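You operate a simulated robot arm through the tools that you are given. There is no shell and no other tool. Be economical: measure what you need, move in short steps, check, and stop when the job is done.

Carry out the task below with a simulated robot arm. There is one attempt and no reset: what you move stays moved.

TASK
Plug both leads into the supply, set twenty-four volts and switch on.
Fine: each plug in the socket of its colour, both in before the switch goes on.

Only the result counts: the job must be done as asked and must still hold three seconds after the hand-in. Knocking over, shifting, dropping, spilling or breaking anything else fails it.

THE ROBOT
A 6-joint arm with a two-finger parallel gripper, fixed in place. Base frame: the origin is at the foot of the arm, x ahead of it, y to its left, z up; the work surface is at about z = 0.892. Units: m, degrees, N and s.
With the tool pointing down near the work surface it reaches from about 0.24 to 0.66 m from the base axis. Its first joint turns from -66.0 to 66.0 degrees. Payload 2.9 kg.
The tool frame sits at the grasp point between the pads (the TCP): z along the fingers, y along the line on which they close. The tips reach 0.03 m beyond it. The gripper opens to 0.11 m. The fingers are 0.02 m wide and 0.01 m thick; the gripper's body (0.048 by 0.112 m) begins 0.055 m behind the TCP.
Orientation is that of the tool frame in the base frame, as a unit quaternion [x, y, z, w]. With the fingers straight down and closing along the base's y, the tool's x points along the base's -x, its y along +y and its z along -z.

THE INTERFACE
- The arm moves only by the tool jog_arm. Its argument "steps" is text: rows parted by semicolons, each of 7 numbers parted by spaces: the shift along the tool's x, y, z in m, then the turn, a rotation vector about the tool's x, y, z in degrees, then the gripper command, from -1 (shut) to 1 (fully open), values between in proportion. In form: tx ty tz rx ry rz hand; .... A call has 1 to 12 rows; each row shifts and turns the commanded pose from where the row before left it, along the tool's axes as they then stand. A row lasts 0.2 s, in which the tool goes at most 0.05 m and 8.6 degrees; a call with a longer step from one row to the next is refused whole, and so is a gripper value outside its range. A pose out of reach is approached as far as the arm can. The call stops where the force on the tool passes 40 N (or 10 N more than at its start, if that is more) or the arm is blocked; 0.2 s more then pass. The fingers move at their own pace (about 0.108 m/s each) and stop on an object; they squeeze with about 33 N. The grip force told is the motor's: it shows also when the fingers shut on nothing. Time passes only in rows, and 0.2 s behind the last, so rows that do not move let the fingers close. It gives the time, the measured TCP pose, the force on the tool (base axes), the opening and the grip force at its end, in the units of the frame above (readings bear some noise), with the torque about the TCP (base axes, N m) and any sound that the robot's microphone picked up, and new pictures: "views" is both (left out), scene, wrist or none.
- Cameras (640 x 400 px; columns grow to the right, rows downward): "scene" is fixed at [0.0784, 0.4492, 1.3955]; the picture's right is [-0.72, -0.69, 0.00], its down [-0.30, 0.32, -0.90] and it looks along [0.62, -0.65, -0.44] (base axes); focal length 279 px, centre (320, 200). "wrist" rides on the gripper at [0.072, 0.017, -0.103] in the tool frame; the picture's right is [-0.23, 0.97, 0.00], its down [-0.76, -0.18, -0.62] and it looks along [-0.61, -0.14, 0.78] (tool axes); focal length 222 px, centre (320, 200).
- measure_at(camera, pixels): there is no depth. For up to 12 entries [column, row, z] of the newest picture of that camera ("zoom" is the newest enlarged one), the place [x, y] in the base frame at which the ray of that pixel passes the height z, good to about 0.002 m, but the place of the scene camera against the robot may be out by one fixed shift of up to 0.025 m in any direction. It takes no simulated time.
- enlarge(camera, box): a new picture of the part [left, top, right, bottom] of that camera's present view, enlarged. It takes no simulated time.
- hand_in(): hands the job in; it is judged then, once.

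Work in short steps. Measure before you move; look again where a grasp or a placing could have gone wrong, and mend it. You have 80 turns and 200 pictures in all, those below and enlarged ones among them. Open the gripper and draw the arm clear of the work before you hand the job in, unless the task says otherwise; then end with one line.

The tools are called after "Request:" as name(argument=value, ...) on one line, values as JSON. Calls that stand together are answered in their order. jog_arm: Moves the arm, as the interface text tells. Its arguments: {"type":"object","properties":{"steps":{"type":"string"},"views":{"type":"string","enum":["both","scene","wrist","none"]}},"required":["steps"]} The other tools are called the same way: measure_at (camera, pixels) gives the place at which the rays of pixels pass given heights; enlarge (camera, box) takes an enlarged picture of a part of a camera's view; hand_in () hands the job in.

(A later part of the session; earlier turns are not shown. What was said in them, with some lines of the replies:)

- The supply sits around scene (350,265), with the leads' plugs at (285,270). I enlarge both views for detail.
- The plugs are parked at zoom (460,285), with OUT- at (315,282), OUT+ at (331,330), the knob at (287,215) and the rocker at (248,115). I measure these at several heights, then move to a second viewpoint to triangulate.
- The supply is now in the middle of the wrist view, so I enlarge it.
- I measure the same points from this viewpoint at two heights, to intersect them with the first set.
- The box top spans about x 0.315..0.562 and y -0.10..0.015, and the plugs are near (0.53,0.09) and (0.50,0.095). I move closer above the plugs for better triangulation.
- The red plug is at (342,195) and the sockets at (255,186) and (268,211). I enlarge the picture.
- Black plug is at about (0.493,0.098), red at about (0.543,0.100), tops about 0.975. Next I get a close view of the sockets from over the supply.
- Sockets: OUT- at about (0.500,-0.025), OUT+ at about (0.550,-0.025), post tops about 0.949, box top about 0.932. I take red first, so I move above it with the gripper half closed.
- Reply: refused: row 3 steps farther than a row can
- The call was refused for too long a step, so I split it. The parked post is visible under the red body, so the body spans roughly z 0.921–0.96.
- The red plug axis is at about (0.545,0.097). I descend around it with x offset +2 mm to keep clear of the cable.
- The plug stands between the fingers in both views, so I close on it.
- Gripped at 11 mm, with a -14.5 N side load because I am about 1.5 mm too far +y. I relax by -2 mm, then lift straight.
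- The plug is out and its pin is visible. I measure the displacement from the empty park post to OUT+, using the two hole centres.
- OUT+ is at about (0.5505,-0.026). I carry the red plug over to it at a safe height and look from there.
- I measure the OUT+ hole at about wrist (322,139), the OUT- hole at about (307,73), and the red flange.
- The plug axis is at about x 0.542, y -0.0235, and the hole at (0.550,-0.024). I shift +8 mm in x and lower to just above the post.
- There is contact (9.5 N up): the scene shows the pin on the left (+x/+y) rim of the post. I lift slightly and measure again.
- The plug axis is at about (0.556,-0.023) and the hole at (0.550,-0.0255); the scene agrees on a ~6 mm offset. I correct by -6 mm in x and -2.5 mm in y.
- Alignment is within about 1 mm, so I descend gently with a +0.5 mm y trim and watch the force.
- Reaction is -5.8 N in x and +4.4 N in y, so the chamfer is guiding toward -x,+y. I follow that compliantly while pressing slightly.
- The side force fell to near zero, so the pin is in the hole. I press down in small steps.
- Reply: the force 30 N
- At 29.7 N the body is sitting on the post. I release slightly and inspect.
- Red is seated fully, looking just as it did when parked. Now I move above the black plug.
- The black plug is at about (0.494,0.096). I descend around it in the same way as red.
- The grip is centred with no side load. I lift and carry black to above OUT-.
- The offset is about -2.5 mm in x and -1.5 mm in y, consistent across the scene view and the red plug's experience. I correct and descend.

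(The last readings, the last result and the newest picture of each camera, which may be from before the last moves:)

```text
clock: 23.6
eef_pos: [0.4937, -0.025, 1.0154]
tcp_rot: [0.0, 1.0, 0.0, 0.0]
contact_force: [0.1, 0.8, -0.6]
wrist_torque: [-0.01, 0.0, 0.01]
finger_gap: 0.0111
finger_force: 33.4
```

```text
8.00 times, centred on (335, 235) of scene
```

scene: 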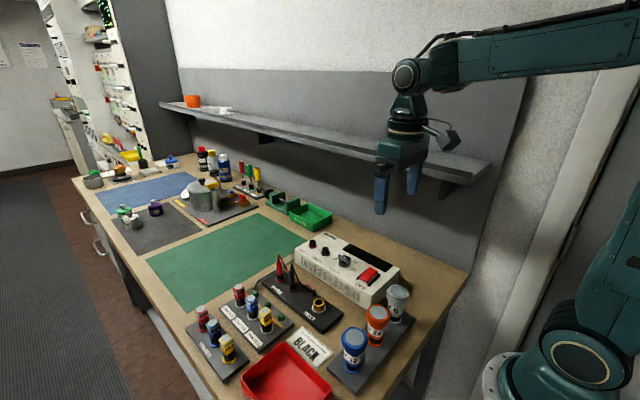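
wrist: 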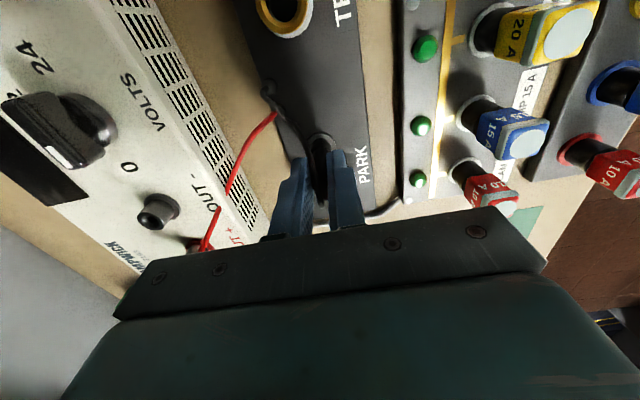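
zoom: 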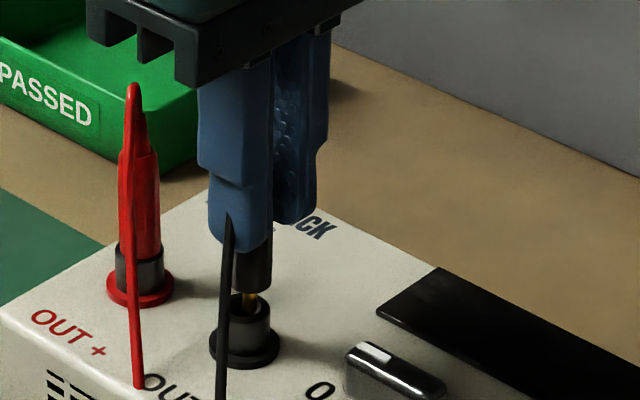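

The pin is entering the hole at (248,300) with no force. I continue down.

Request:
jog_arm(steps="0 0 0.004 0 0 0 -1; 0 0 0.004 0 0 0 -1; 0 0 0.004 0 0 0 -1; 0 0 0 0 0 0 -1", views="none")

Request:
enlarge(camera="scene", box=[310, 210, 360, 260])

```text
clock: 24.6
eef_pos: [0.4927, -0.0267, 1.0038]
tcp_rot: [-0.001, 1.0, 0.001, 0.004]
contact_force: [-0.1, 2.3, 19.6]
wrist_torque: [0.28, -0.1, 0.03]
finger_gap: 0.0111
finger_force: 33.2
```

```text
8.00 times, centred on (335, 235) of scene
```

zoom: 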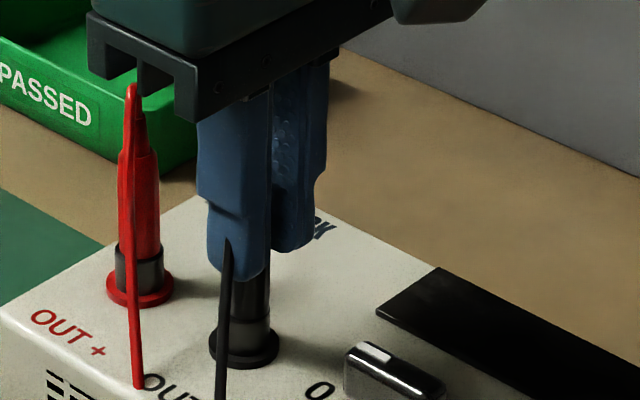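

It is nearly seated, so I press a little more, then release and back away.

Request:
jog_arm(steps="0 0 0.0015 0 0 0 -1; 0 0 0.001 0 0 0 -1; 0 0 0 0 0 0 -1", views="none")

```text
clock: 25.4
eef_pos: [0.4951, -0.0261, 1.0015]
tcp_rot: [0.0, 1.0, 0.0, 0.003]
contact_force: [0.4, 6.1, 27.0]
wrist_torque: [0.41, -0.19, 0.03]
finger_gap: 0.011
finger_force: 33.2
```

Request:
jog_arm(steps="0 0 -0.002 0 0 0 -1; 0 0 0 0 0 0 -0.3; 0 0 0 0 0 0 -0.3; 0 0 -0.02 0 0 0 -0.3; 0 0 -0.03 0 0 0 -0.3; 0 0 -0.03 0 0 0 -0.3; 0.04 0 0 0 0 0 -0.3; 0.04 0 0 0 0 0 -0.3; 0.03 0 0.0 0 0 0 -0.3; 0 0 0 0 0 0 -0.3", views="wrist")

Request:
enlarge(camera="scene", box=[300, 215, 400, 295])

Request:
enlarge(camera="wrist", box=[240, 60, 400, 200])

```text
clock: 27.6
eef_pos: [0.3844, -0.0274, 1.0842]
tcp_rot: [0.0, 1.0, 0.001, 0.0]
contact_force: [0.1, 0.0, 0.6]
wrist_torque: [-0.02, -0.04, 0.01]
finger_gap: 0.0386
finger_force: 0.1
```

wrist: 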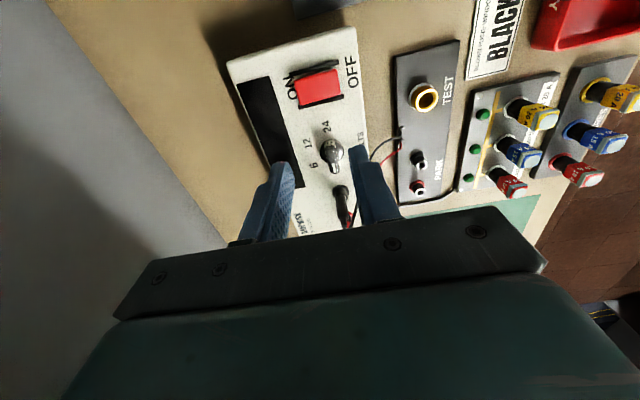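

```text
5.00 times, centred on (350, 255) of scene
```

zoom: 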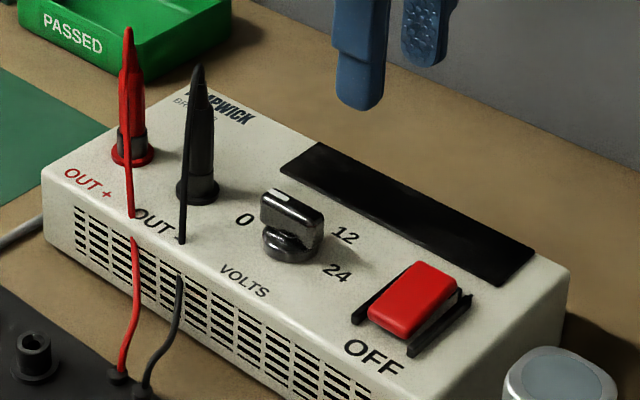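

```text
2.86 times, centred on (320, 130) of wrist
```

zoom: 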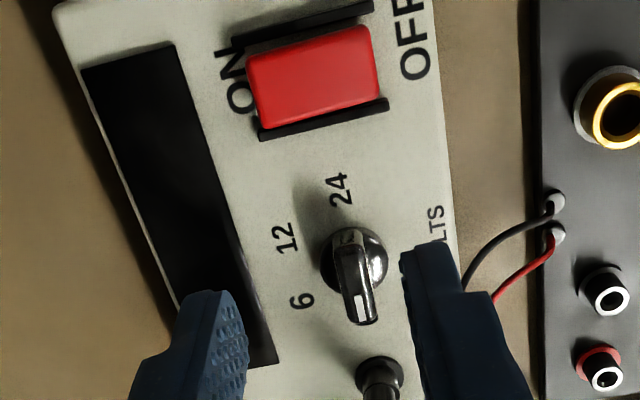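

Both plugs are seated. The voltage knob's bar lies along x, pointing to 0 at +x, with 24 at about 180° from it through 6 and 12 on the -y side. I measure the knob and rocker.

Request:
measure_at(camera="zoom", pixels=[[354, 262, 0.938], [354, 262, 0.945], [361, 310, 0.96], [348, 240, 0.96], [355, 275, 0.96], [338, 190, 0.932], [286, 237, 0.932], [302, 301, 0.932], [312, 78, 0.945], [258, 90, 0.945], [372, 65, 0.945]])

Request:
jog_arm(steps="-0.02 0 0.02 0 0 0 -0.2; 0 0 0 0 0 0 -0.2", views="none")

Request:
enlarge(camera="wrist", box=[270, 90, 370, 190])

Request:
enlarge(camera="scene", box=[330, 240, 390, 290])

```text
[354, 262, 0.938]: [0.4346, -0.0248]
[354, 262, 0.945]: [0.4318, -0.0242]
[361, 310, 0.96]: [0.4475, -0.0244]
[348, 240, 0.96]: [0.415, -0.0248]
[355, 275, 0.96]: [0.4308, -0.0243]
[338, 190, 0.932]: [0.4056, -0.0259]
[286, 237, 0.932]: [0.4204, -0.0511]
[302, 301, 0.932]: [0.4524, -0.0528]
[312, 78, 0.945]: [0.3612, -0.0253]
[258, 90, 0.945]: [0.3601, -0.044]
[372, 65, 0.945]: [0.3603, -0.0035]
```

```text
clock: 28.2
eef_pos: [0.4043, -0.026, 1.0647]
tcp_rot: [0.0, 1.0, 0.0, 0.0]
contact_force: [-0.7, -0.2, 0.6]
wrist_torque: [0.0, 0.02, -0.02]
finger_gap: 0.0438
finger_force: 0.0
```

```text
4.00 times, centred on (320, 140) of wrist
```

zoom: 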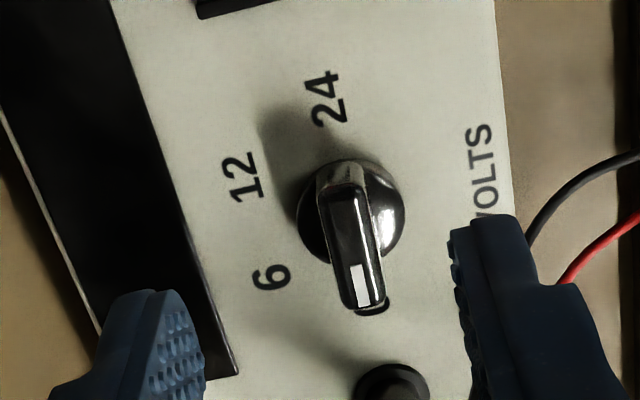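

```text
8.00 times, centred on (360, 265) of scene
```

zoom: 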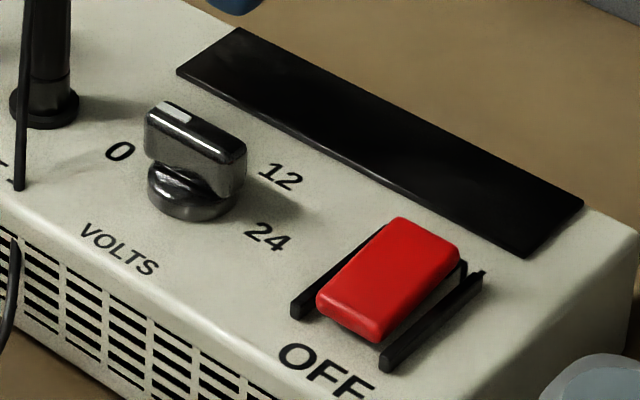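

Knob axis is at about (0.4325,-0.0245), with the bar from z 0.945 to 0.957. I come down over it with the tips near 0.947, then close.

Request:
jog_arm(steps="-0.028 0.0015 0.02 0 0 0 -0.4; 0 0 0.03 0 0 0 -0.4; 0 0 0.03 0 0 0 -0.4; 0 0 0.007 0 0 0 -0.4; 0 0 0 0 0 0 -0.4", views="wrist")

Request:
enlarge(camera="scene", box=[330, 220, 390, 280])

Request:
enlarge(camera="wrist", box=[270, 90, 370, 190])

```text
clock: 29.4
eef_pos: [0.4288, -0.0248, 0.9755]
tcp_rot: [-0.001, 1.0, 0.0, 0.0]
contact_force: [-0.1, 0.1, 0.3]
wrist_torque: [-0.01, -0.04, -0.05]
finger_gap: 0.033
finger_force: 0.0
```

wrist: 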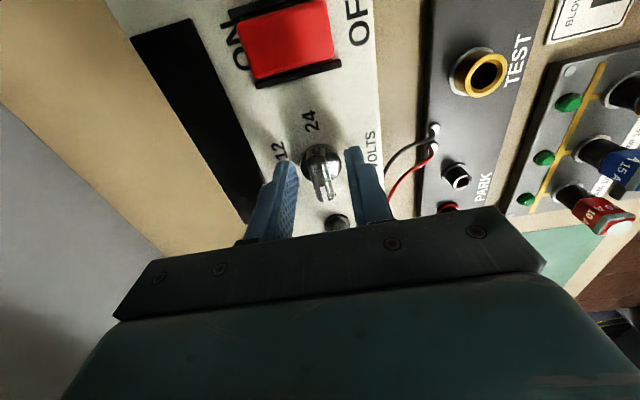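

```text
6.67 times, centred on (360, 250) of scene
```

zoom: 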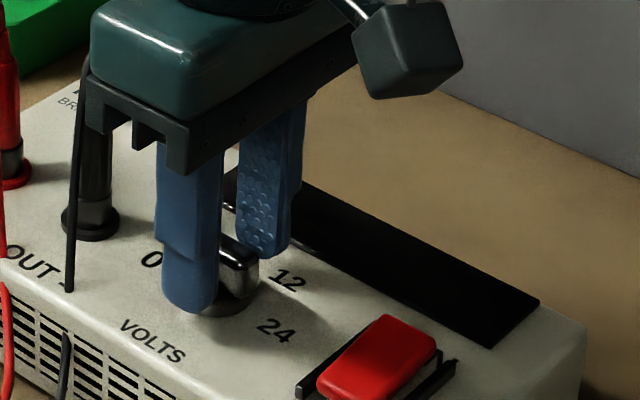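

```text
4.00 times, centred on (320, 140) of wrist
```

zoom: 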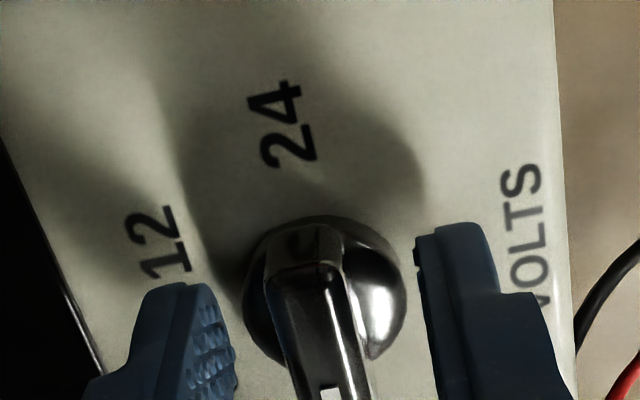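

Request:
measure_at(camera="zoom", pixels=[[324, 288, 0.94], [305, 262, 0.957], [277, 160, 0.932], [243, 290, 0.94], [405, 280, 0.94], [324, 215, 0.936]])

```text
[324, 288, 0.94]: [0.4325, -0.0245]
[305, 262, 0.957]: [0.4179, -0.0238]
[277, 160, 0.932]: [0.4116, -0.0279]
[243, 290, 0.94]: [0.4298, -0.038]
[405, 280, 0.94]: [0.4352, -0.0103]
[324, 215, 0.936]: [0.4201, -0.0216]
```

The axis is at (0.4325,-0.0245), so I nudge +3 mm in x and close on the bar.

Request:
jog_arm(steps="-0.003 0.0005 0 0 0 0 -0.4; 0 0 0 0 0 0 -0.8; 0 0 0 0 0 0 -1; 0 0 0 0 0 0 -1", views="none")

```text
clock: 30.4
eef_pos: [0.4325, -0.0253, 0.9756]
tcp_rot: [0.001, 1.0, -0.001, -0.001]
contact_force: [-1.3, -11.6, -1.2]
wrist_torque: [-0.22, 0.06, -0.08]
finger_gap: 0.013
finger_force: 44.9
```

Gripped at 13 mm with an 11.6 N side load; I shift -1.5 mm in y, then turn +34° about tool z (from +x toward -y) and check.

Request:
jog_arm(steps="0 -0.0015 0 0 0 0 -1; 0 0 0 0 0 8.5 -1; 0 0 0 0 0 8.5 -1; 0 0 0 0 0 8.5 -1; 0 0 0 0 0 8.5 -1; 0 0 0 0 0 0 -1", views="none")

Request:
enlarge(camera="scene", box=[330, 220, 390, 280])

Request:
enlarge(camera="wrist", box=[270, 90, 370, 190])

```text
clock: 31.8
eef_pos: [0.4335, -0.0233, 0.9771]
tcp_rot: [0.292, 0.957, 0.001, 0.0]
contact_force: [-17.6, 23.3, 24.9]
wrist_torque: [0.11, 0.04, 0.03]
finger_gap: 0.0127
finger_force: 45.3
```

```text
6.67 times, centred on (360, 250) of scene
```

zoom: 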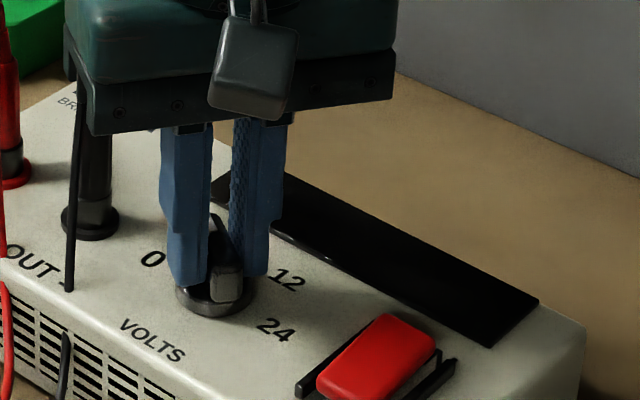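

```text
4.00 times, centred on (320, 140) of wrist
```

zoom: 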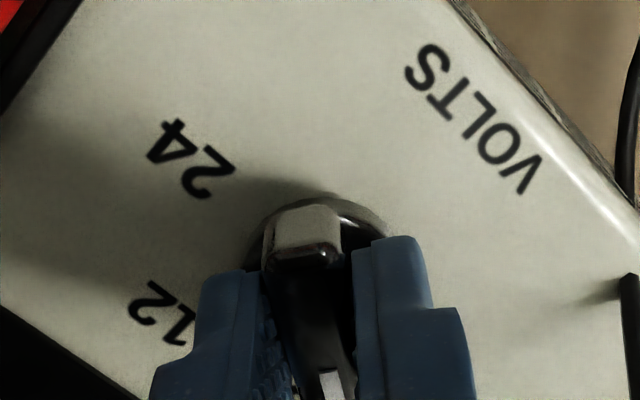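

The knob turns with the hand, but off-axis forces (-17.6, 23.3, 24.9 N) have built up. I relax toward -x,+y and up slightly.

Request:
jog_arm(steps="0.0017 0.0007 -0.001 0 0 0 -1; 0 0 0 0 0 0 -1", views="none")

```text
clock: 32.4
eef_pos: [0.4327, -0.0237, 0.9764]
tcp_rot: [0.292, 0.957, 0.001, 0.0]
contact_force: [-2.9, 16.3, 8.5]
wrist_torque: [1.06, 1.22, 0.01]
finger_gap: 0.0128
finger_force: 45.5
```

Better; I relax a bit more in +y and continue turning 26° to reach 60°.

Request:
jog_arm(steps="0.0006 0.001 -0.0005 0 0 0 -1; 0 0 0 0 0 8.5 -1; 0 0 0 0 0 8.5 -1; 0 0 0 0 0 8.5 -1; 0 0 0 0 0 0 -1", views="none")

Request:
enlarge(camera="scene", box=[330, 220, 390, 280])

```text
clock: 33.6
eef_pos: [0.4348, -0.023, 0.9767]
tcp_rot: [0.496, 0.868, 0.0, 0.0]
contact_force: [10.5, 15.3, -26.9]
wrist_torque: [-0.53, -0.74, 0.05]
finger_gap: 0.0128
finger_force: 45.1
```

```text
6.67 times, centred on (360, 250) of scene
```

zoom: 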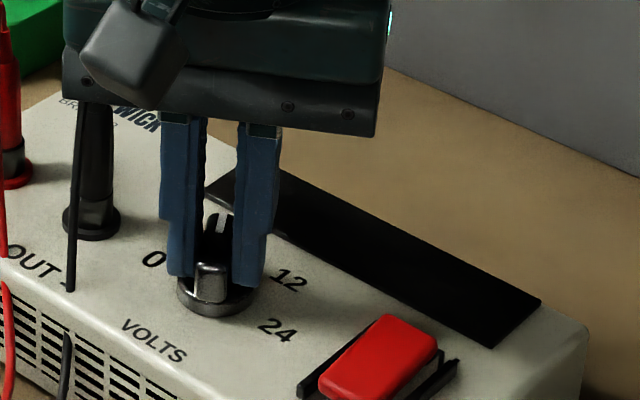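

At 60° (6 V). Residual forces are (10.5, 15.3, -26.9) N, so I relax them and then continue toward 120°.

Request:
jog_arm(steps="0.0005 0.001 0.0015 0 0 0 -1; 0 0 0 0 0 8.5 -1; 0 0 0 0 0 8.5 -1; 0 0 0 0 0 8.5 -1; 0 0 0 0 0 0 -1", views="none")

```text
clock: 34.8
eef_pos: [0.4341, -0.022, 0.9766]
tcp_rot: [0.677, 0.736, 0.001, 0.002]
contact_force: [11.9, 4.6, -5.3]
wrist_torque: [0.03, -0.09, 0.03]
finger_gap: 0.0128
finger_force: 45.2
```

At 85° forces are modest. I trim +x and continue to about 120°.

Request:
jog_arm(steps="0.0003 0.0008 0 0 0 0 -1; 0 0 0 0 0 8.5 -1; 0 0 0 0 0 8.5 -1; 0 0 0 0 0 8.5 -1; 0 0 0 0 0 8.5 -1; 0 0 0 0 0 0 -1", views="none")

Request:
enlarge(camera="scene", box=[330, 210, 400, 280])

```text
clock: 36.2
eef_pos: [0.4364, -0.0223, 0.9761]
tcp_rot: [0.862, 0.506, 0.002, 0.003]
contact_force: [22.5, -5.1, -2.0]
wrist_torque: [-0.91, 0.3, 0.07]
finger_gap: 0.0132
finger_force: 45.4
```

```text
5.71 times, centred on (365, 245) of scene
```

zoom: 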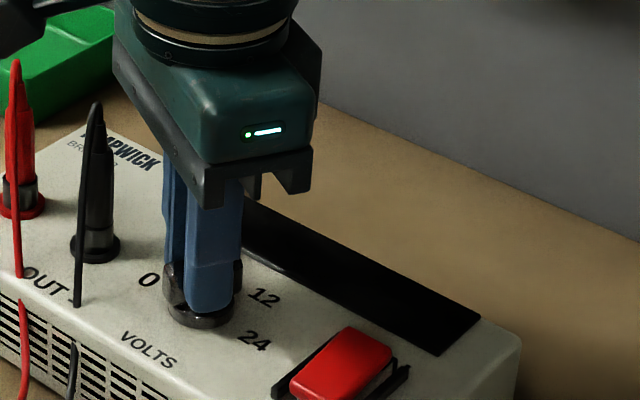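

At 119°. I trim +1.3 mm along tool y and continue.

Request:
jog_arm(steps="0.0003 0.0013 0 0 0 0 -1; 0 0 0 0 0 8.5 -1; 0 0 0 0 0 8.5 -1; 0 0 0 0 0 8.5 -1; 0 0 0 0 0 0 -1", views="none")

```text
clock: 37.4
eef_pos: [0.4366, -0.0231, 0.9764]
tcp_rot: [0.953, 0.303, 0.0, 0.001]
contact_force: [17.5, -13.2, 6.3]
wrist_torque: [-0.64, 0.28, 0.04]
finger_gap: 0.0127
finger_force: 45.2
```

At 145°, rotation still follows. I trim and turn the remaining 35°.

Request:
jog_arm(steps="0.0002 0.0014 0 0 0 0 -1; 0 0 0 0 0 8.5 -1; 0 0 0 0 0 8.5 -1; 0 0 0 0 0 8.5 -1; 0 0 0 0 0 8.5 -1; 0 0 0 0 0 1 -1; 0 0 0 0 0 0 -1", views="none")

Request:
enlarge(camera="scene", box=[330, 210, 400, 280])

```text
clock: 38.6
eef_pos: [0.4379, -0.0245, 0.976]
tcp_rot: [0.999, 0.04, 0.001, -0.009]
contact_force: [3.2, 8.2, -0.9]
wrist_torque: [-0.55, 0.17, -0.04]
finger_gap: 0.0129
finger_force: 45.1
out of reach, approached as far as the arm can: row 5, 6
stopped in row 6: the force on the tool passed its limit at 64 N (the readings are from after the stop); the commanded pose is now the measured one
```

```text
5.71 times, centred on (365, 245) of scene
```

zoom: 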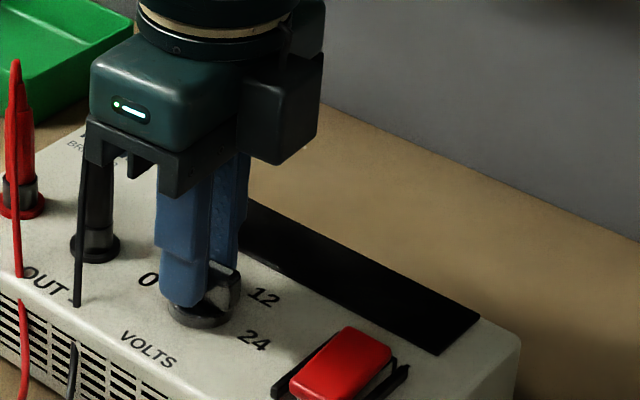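

The arm's turn ended at about 175° (joint limit). I release, rise and look at the knob.

Request:
jog_arm(steps="0 0 0 0 0 0 -0.4; 0 0 0 0 0 0 -0.4; 0 0 -0.03 0 0 0 -0.4; 0 0 -0.04 0 0 0 -0.4; 0 0 -0.04 0 0 -5 -0.4; 0 0 0 0 0 0 -0.4", views="wrist")

Request:
enlarge(camera="scene", box=[330, 230, 400, 290])

Request:
enlarge(camera="wrist", box=[250, 90, 390, 200])

```text
clock: 40.0
eef_pos: [0.438, -0.0298, 1.0875]
tcp_rot: [0.997, 0.083, 0.002, -0.008]
contact_force: [-0.1, 0.1, -0.2]
wrist_torque: [-0.01, 0.02, 0.01]
finger_gap: 0.0333
finger_force: 0.0
```

wrist: 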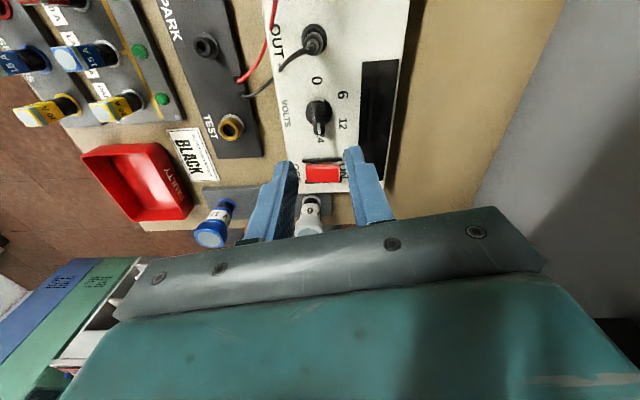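

```text
6.67 times, centred on (365, 260) of scene
```

zoom: 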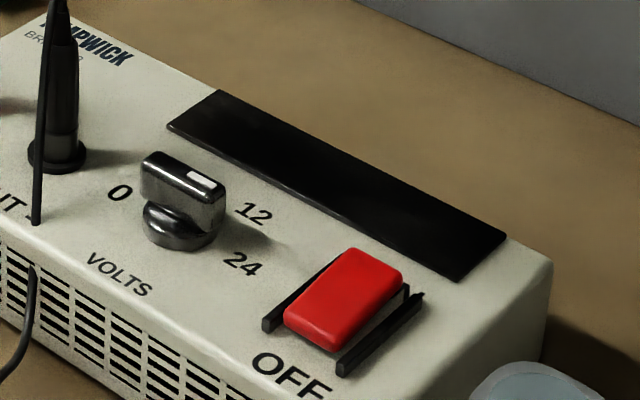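

```text
3.64 times, centred on (320, 145) of wrist
```

zoom: 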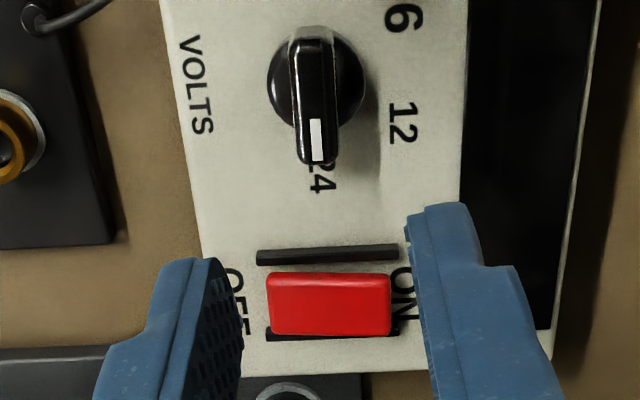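

Request:
measure_at(camera="zoom", pixels=[[312, 48, 0.957], [317, 150, 0.957], [310, 50, 0.957], [317, 118, 0.957], [318, 180, 0.932], [403, 122, 0.932], [403, 18, 0.932], [316, 86, 0.94]])

Request:
measure_at(camera="wrist", pixels=[[317, 81, 0.932], [319, 130, 0.957]])

```text
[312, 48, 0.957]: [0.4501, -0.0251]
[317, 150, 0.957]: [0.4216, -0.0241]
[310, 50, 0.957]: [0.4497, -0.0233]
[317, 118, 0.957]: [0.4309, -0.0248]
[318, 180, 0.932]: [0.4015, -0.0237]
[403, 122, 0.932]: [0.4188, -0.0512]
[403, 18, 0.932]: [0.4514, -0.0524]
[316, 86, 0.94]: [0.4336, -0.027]
```

```text
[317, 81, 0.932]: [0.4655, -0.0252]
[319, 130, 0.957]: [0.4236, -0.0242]
```

The pointer sits at 24 to within a few degrees (labels at 0/60/120/180°). I unwind the wrist at height, so I can square the knob up exactly and then press the rocker.

Request:
jog_arm(steps="0 0 0 0 0 -8.5 -0.4; 0 0 0 0 0 -8.5 -0.4; 0 0 0 0 0 -8.5 -0.4; 0 0 0 0 0 -8.5 -0.4; 0 0 0 0 0 -8.5 -0.4; 0 0 0 0 0 -8.5 -0.4; 0 0 0 0 0 -8.5 -0.4; 0 0 0 0 0 -8.5 -0.4; 0 0 0 0 0 -8.5 -0.4; 0 0 0 0 0 -8.5 -0.4", views="none")

Request:
jog_arm(steps="0 0 0 0 0 -8.5 -0.4; 0 0 0 0 0 -8.5 -0.4; 0 0 0 0 0 -8.5 -0.4; 0 0 0 0 0 -8.5 -0.4; 0 0 0 0 0 -8.5 -0.4; 0 0 0 0 0 -8.5 -0.4; 0 0 0 0 0 -8.5 -0.4; 0 0 0 0 0 -8.5 -0.4; 0 0 0 0 0 -8.5 -0.4; 0 0 0 0 0 -8.5 -0.4; 0 0 0 0 0 0 -0.4", views="wrist")

```text
clock: 42.2
eef_pos: [0.4378, -0.0288, 1.0856]
tcp_rot: [0.678, 0.735, 0.007, -0.005]
contact_force: [0.2, 0.0, -0.4]
wrist_torque: [0.03, 0.0, 0.0]
finger_gap: 0.0333
finger_force: 0.1
```

```text
clock: 44.6
eef_pos: [0.4367, -0.028, 1.0865]
tcp_rot: [0.004, 1.0, 0.008, 0.0]
contact_force: [0.4, 0.2, 0.0]
wrist_torque: [0.01, 0.0, -0.01]
finger_gap: 0.0329
finger_force: 0.0
```

wrist: 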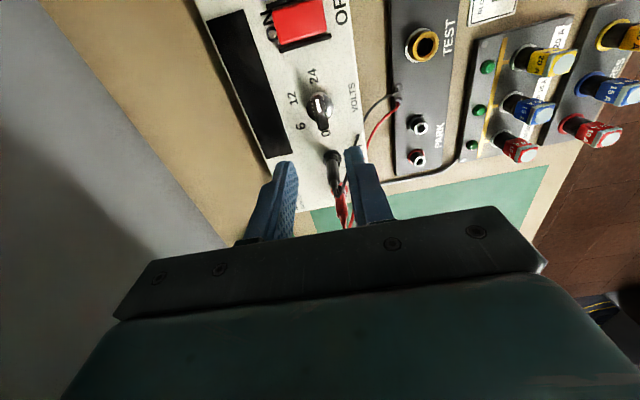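

I correct the 1° tilt and descend over the knob again.

Request:
jog_arm(steps="0 0 0 0.92 0 -0.46 -0.4; 0.0032 0.003 0.03 0 0 0 -0.4; 0 0 0.03 0 0 0 -0.4; 0 0 0.03 0 0 0 -0.4; 0 0 0.02 0 0 0 -0.4; 0 0 0 0 0 0 -0.4", views="none")

Request:
enlarge(camera="wrist", box=[270, 90, 370, 190])

```text
clock: 46.0
eef_pos: [0.4342, -0.0248, 0.973]
tcp_rot: [0.001, 1.0, 0.0, 0.001]
contact_force: [0.4, 0.6, 0.5]
wrist_torque: [0.03, -0.01, -0.02]
finger_gap: 0.0332
finger_force: 0.0
```

```text
4.00 times, centred on (320, 140) of wrist
```

zoom: 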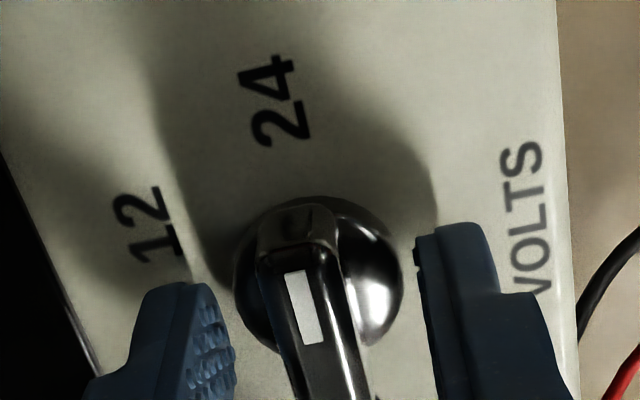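

The bar looks parallel to x, as at the start. I rise 2 mm and close to square it, then reopen.

Request:
jog_arm(steps="0 0 -0.002 0 0 0 -0.6; 0 0 0 0 0 0 -0.8; 0 0 0 0 0 0 -1; 0 0 0 0 0 0 -1", views="none")

```text
clock: 47.0
eef_pos: [0.4337, -0.0256, 0.9756]
tcp_rot: [0.0, 1.0, 0.001, 0.001]
contact_force: [0.1, -2.9, -4.7]
wrist_torque: [-0.03, -0.24, 0.08]
finger_gap: 0.0126
finger_force: 44.7
```

Squared up with low forces. I open, rise, and move back toward the rocker for a good view.

Request:
jog_arm(steps="0 0 0 0 0 0 -0.4; 0 0 0 0 0 0 -0.4; 0 0 -0.03 0 0 0 -0.4; 0 0 -0.04 0 0 0 -0.4; 0.04 0 -0.01 0 0 0 -1; 0.04 0 0 0 0 0 -1; 0.03 0 0 0 0 0 -1; 0 0 0 0 0 0 -1", views="none")

Request:
enlarge(camera="wrist", box=[250, 80, 410, 200])

Request:
enlarge(camera="scene", box=[330, 230, 400, 300])

```text
clock: 48.8
eef_pos: [0.3233, -0.0237, 1.0591]
tcp_rot: [0.0, 1.0, 0.0, 0.001]
contact_force: [0.7, 0.7, 0.3]
wrist_torque: [0.01, -0.01, 0.02]
finger_gap: 0.0
finger_force: 32.9
```

```text
3.33 times, centred on (330, 140) of wrist
```

zoom: 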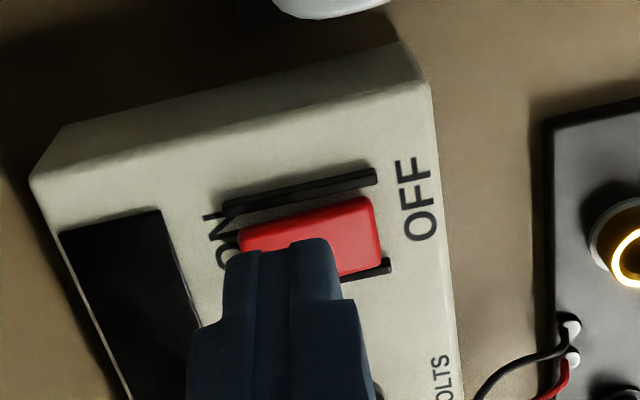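

```text
5.71 times, centred on (365, 265) of scene
```

zoom: 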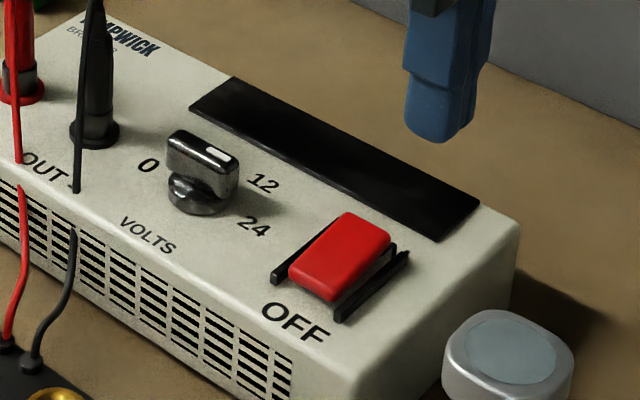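

The pointer is on the 24 side and the rocker's raised ON half is at about (0.361,-0.038). With fingers closed I move above it.

Request:
jog_arm(steps="-0.02 -0.007 0 0 0 0 -1; -0.018 -0.0073 0.02 0 0 0 -1; 0 0 0.02 0 0 0 -1; 0 0 0.015 0 0 0 -1; 0 0 0 0 0 0 -1", views="wrist")

Request:
enlarge(camera="scene", box=[350, 230, 420, 300])

```text
clock: 50.0
eef_pos: [0.3609, -0.0385, 1.0037]
tcp_rot: [0.001, 1.0, 0.0, 0.002]
contact_force: [-0.2, -0.4, -0.1]
wrist_torque: [-0.01, 0.03, -0.01]
finger_gap: 0.0
finger_force: 32.9
```

wrist: 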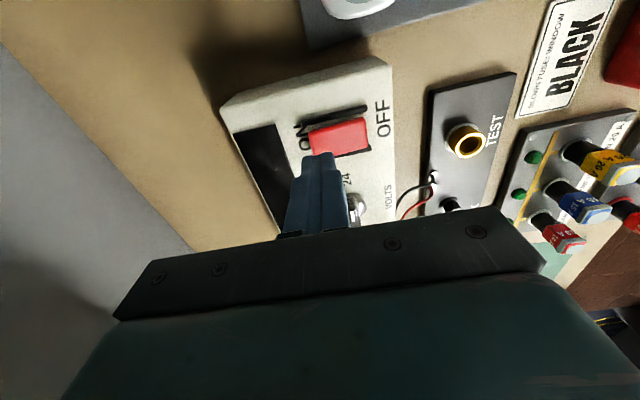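

```text
5.71 times, centred on (385, 265) of scene
```

zoom: 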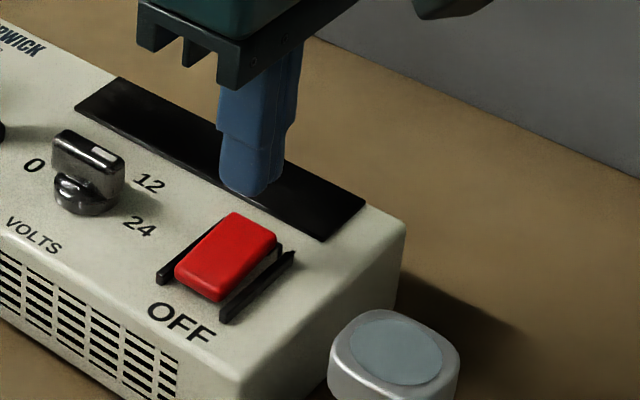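

The tip is over the ON end. I press down in small steps until it meets resistance.

Request:
jog_arm(steps="0 0 0.008 0 0 0 -1; 0 0 0.006 0 0 0 -1; 0 0 0.005 0 0 0 -1; 0 0 0.004 0 0 0 -1; 0 0 0.003 0 0 0 -1; 0 0 0 0 0 0 -1", views="none")

Request:
enlarge(camera="scene", box=[350, 230, 420, 300])

```text
clock: 51.4
eef_pos: [0.3617, -0.0399, 0.9779]
tcp_rot: [0.0, 1.0, 0.0, 0.002]
contact_force: [-2.4, -1.4, 14.5]
wrist_torque: [0.07, 0.1, 0.04]
finger_gap: 0.0001
finger_force: 33.0
```

```text
5.71 times, centred on (385, 265) of scene
```

zoom: 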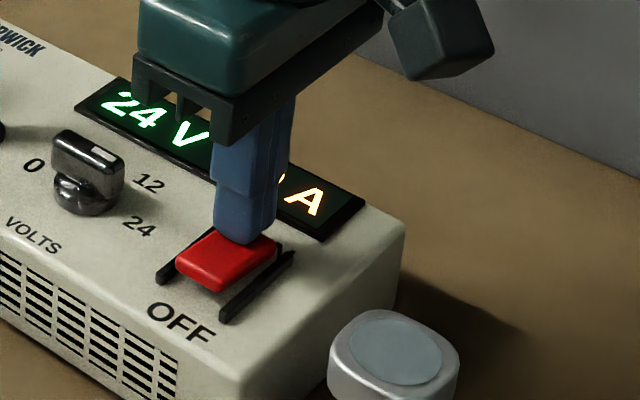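

The display lights "24 V", so the supply is on. I withdraw upward, open the hand and check.

Request:
jog_arm(steps="0 0 -0.03 0 0 0 -1; 0 0 -0.04 0 0 0 -1; 0 0 -0.05 0 0 0 -1; 0 0 -0.05 0 0 0 0; 0 0 0 0 0 0 1; 0 0 0 0 0 0 1", views="wrist")

Request:
enlarge(camera="scene", box=[290, 210, 410, 310])

```text
clock: 52.8
eef_pos: [0.3623, -0.0388, 1.1492]
tcp_rot: [0.0, 1.0, -0.001, 0.001]
contact_force: [-0.3, 0.3, 1.2]
wrist_torque: [0.01, 0.02, 0.0]
finger_gap: 0.11
finger_force: 0.0
```

wrist: 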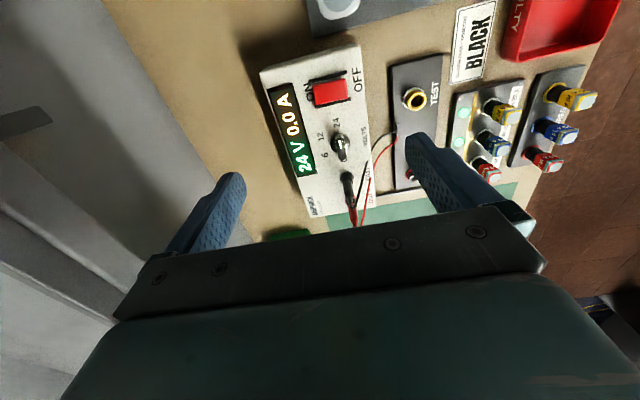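

```text
4.00 times, centred on (350, 260) of scene
```

zoom: 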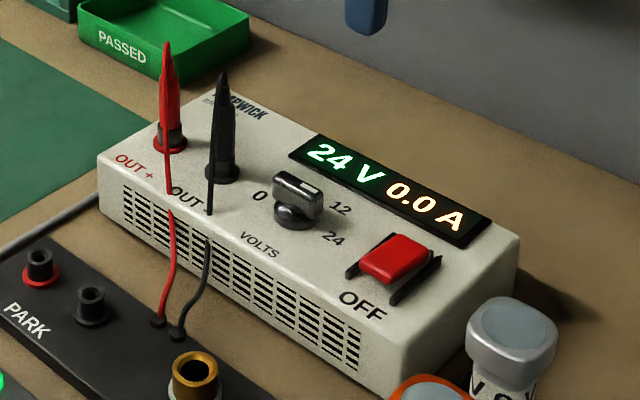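

The display reads 24 V 0.0 A, both plugs are seated in their own colours, and the arm is clear with the gripper open. I hand the job in.

Request:
hand_in()

```text
The job is handed in.
```

Red is plugged into OUT+ and black into OUT-, the supply was set to 24 V and only then switched on; its display reads 24 V 0.0 A, and the job is handed in.
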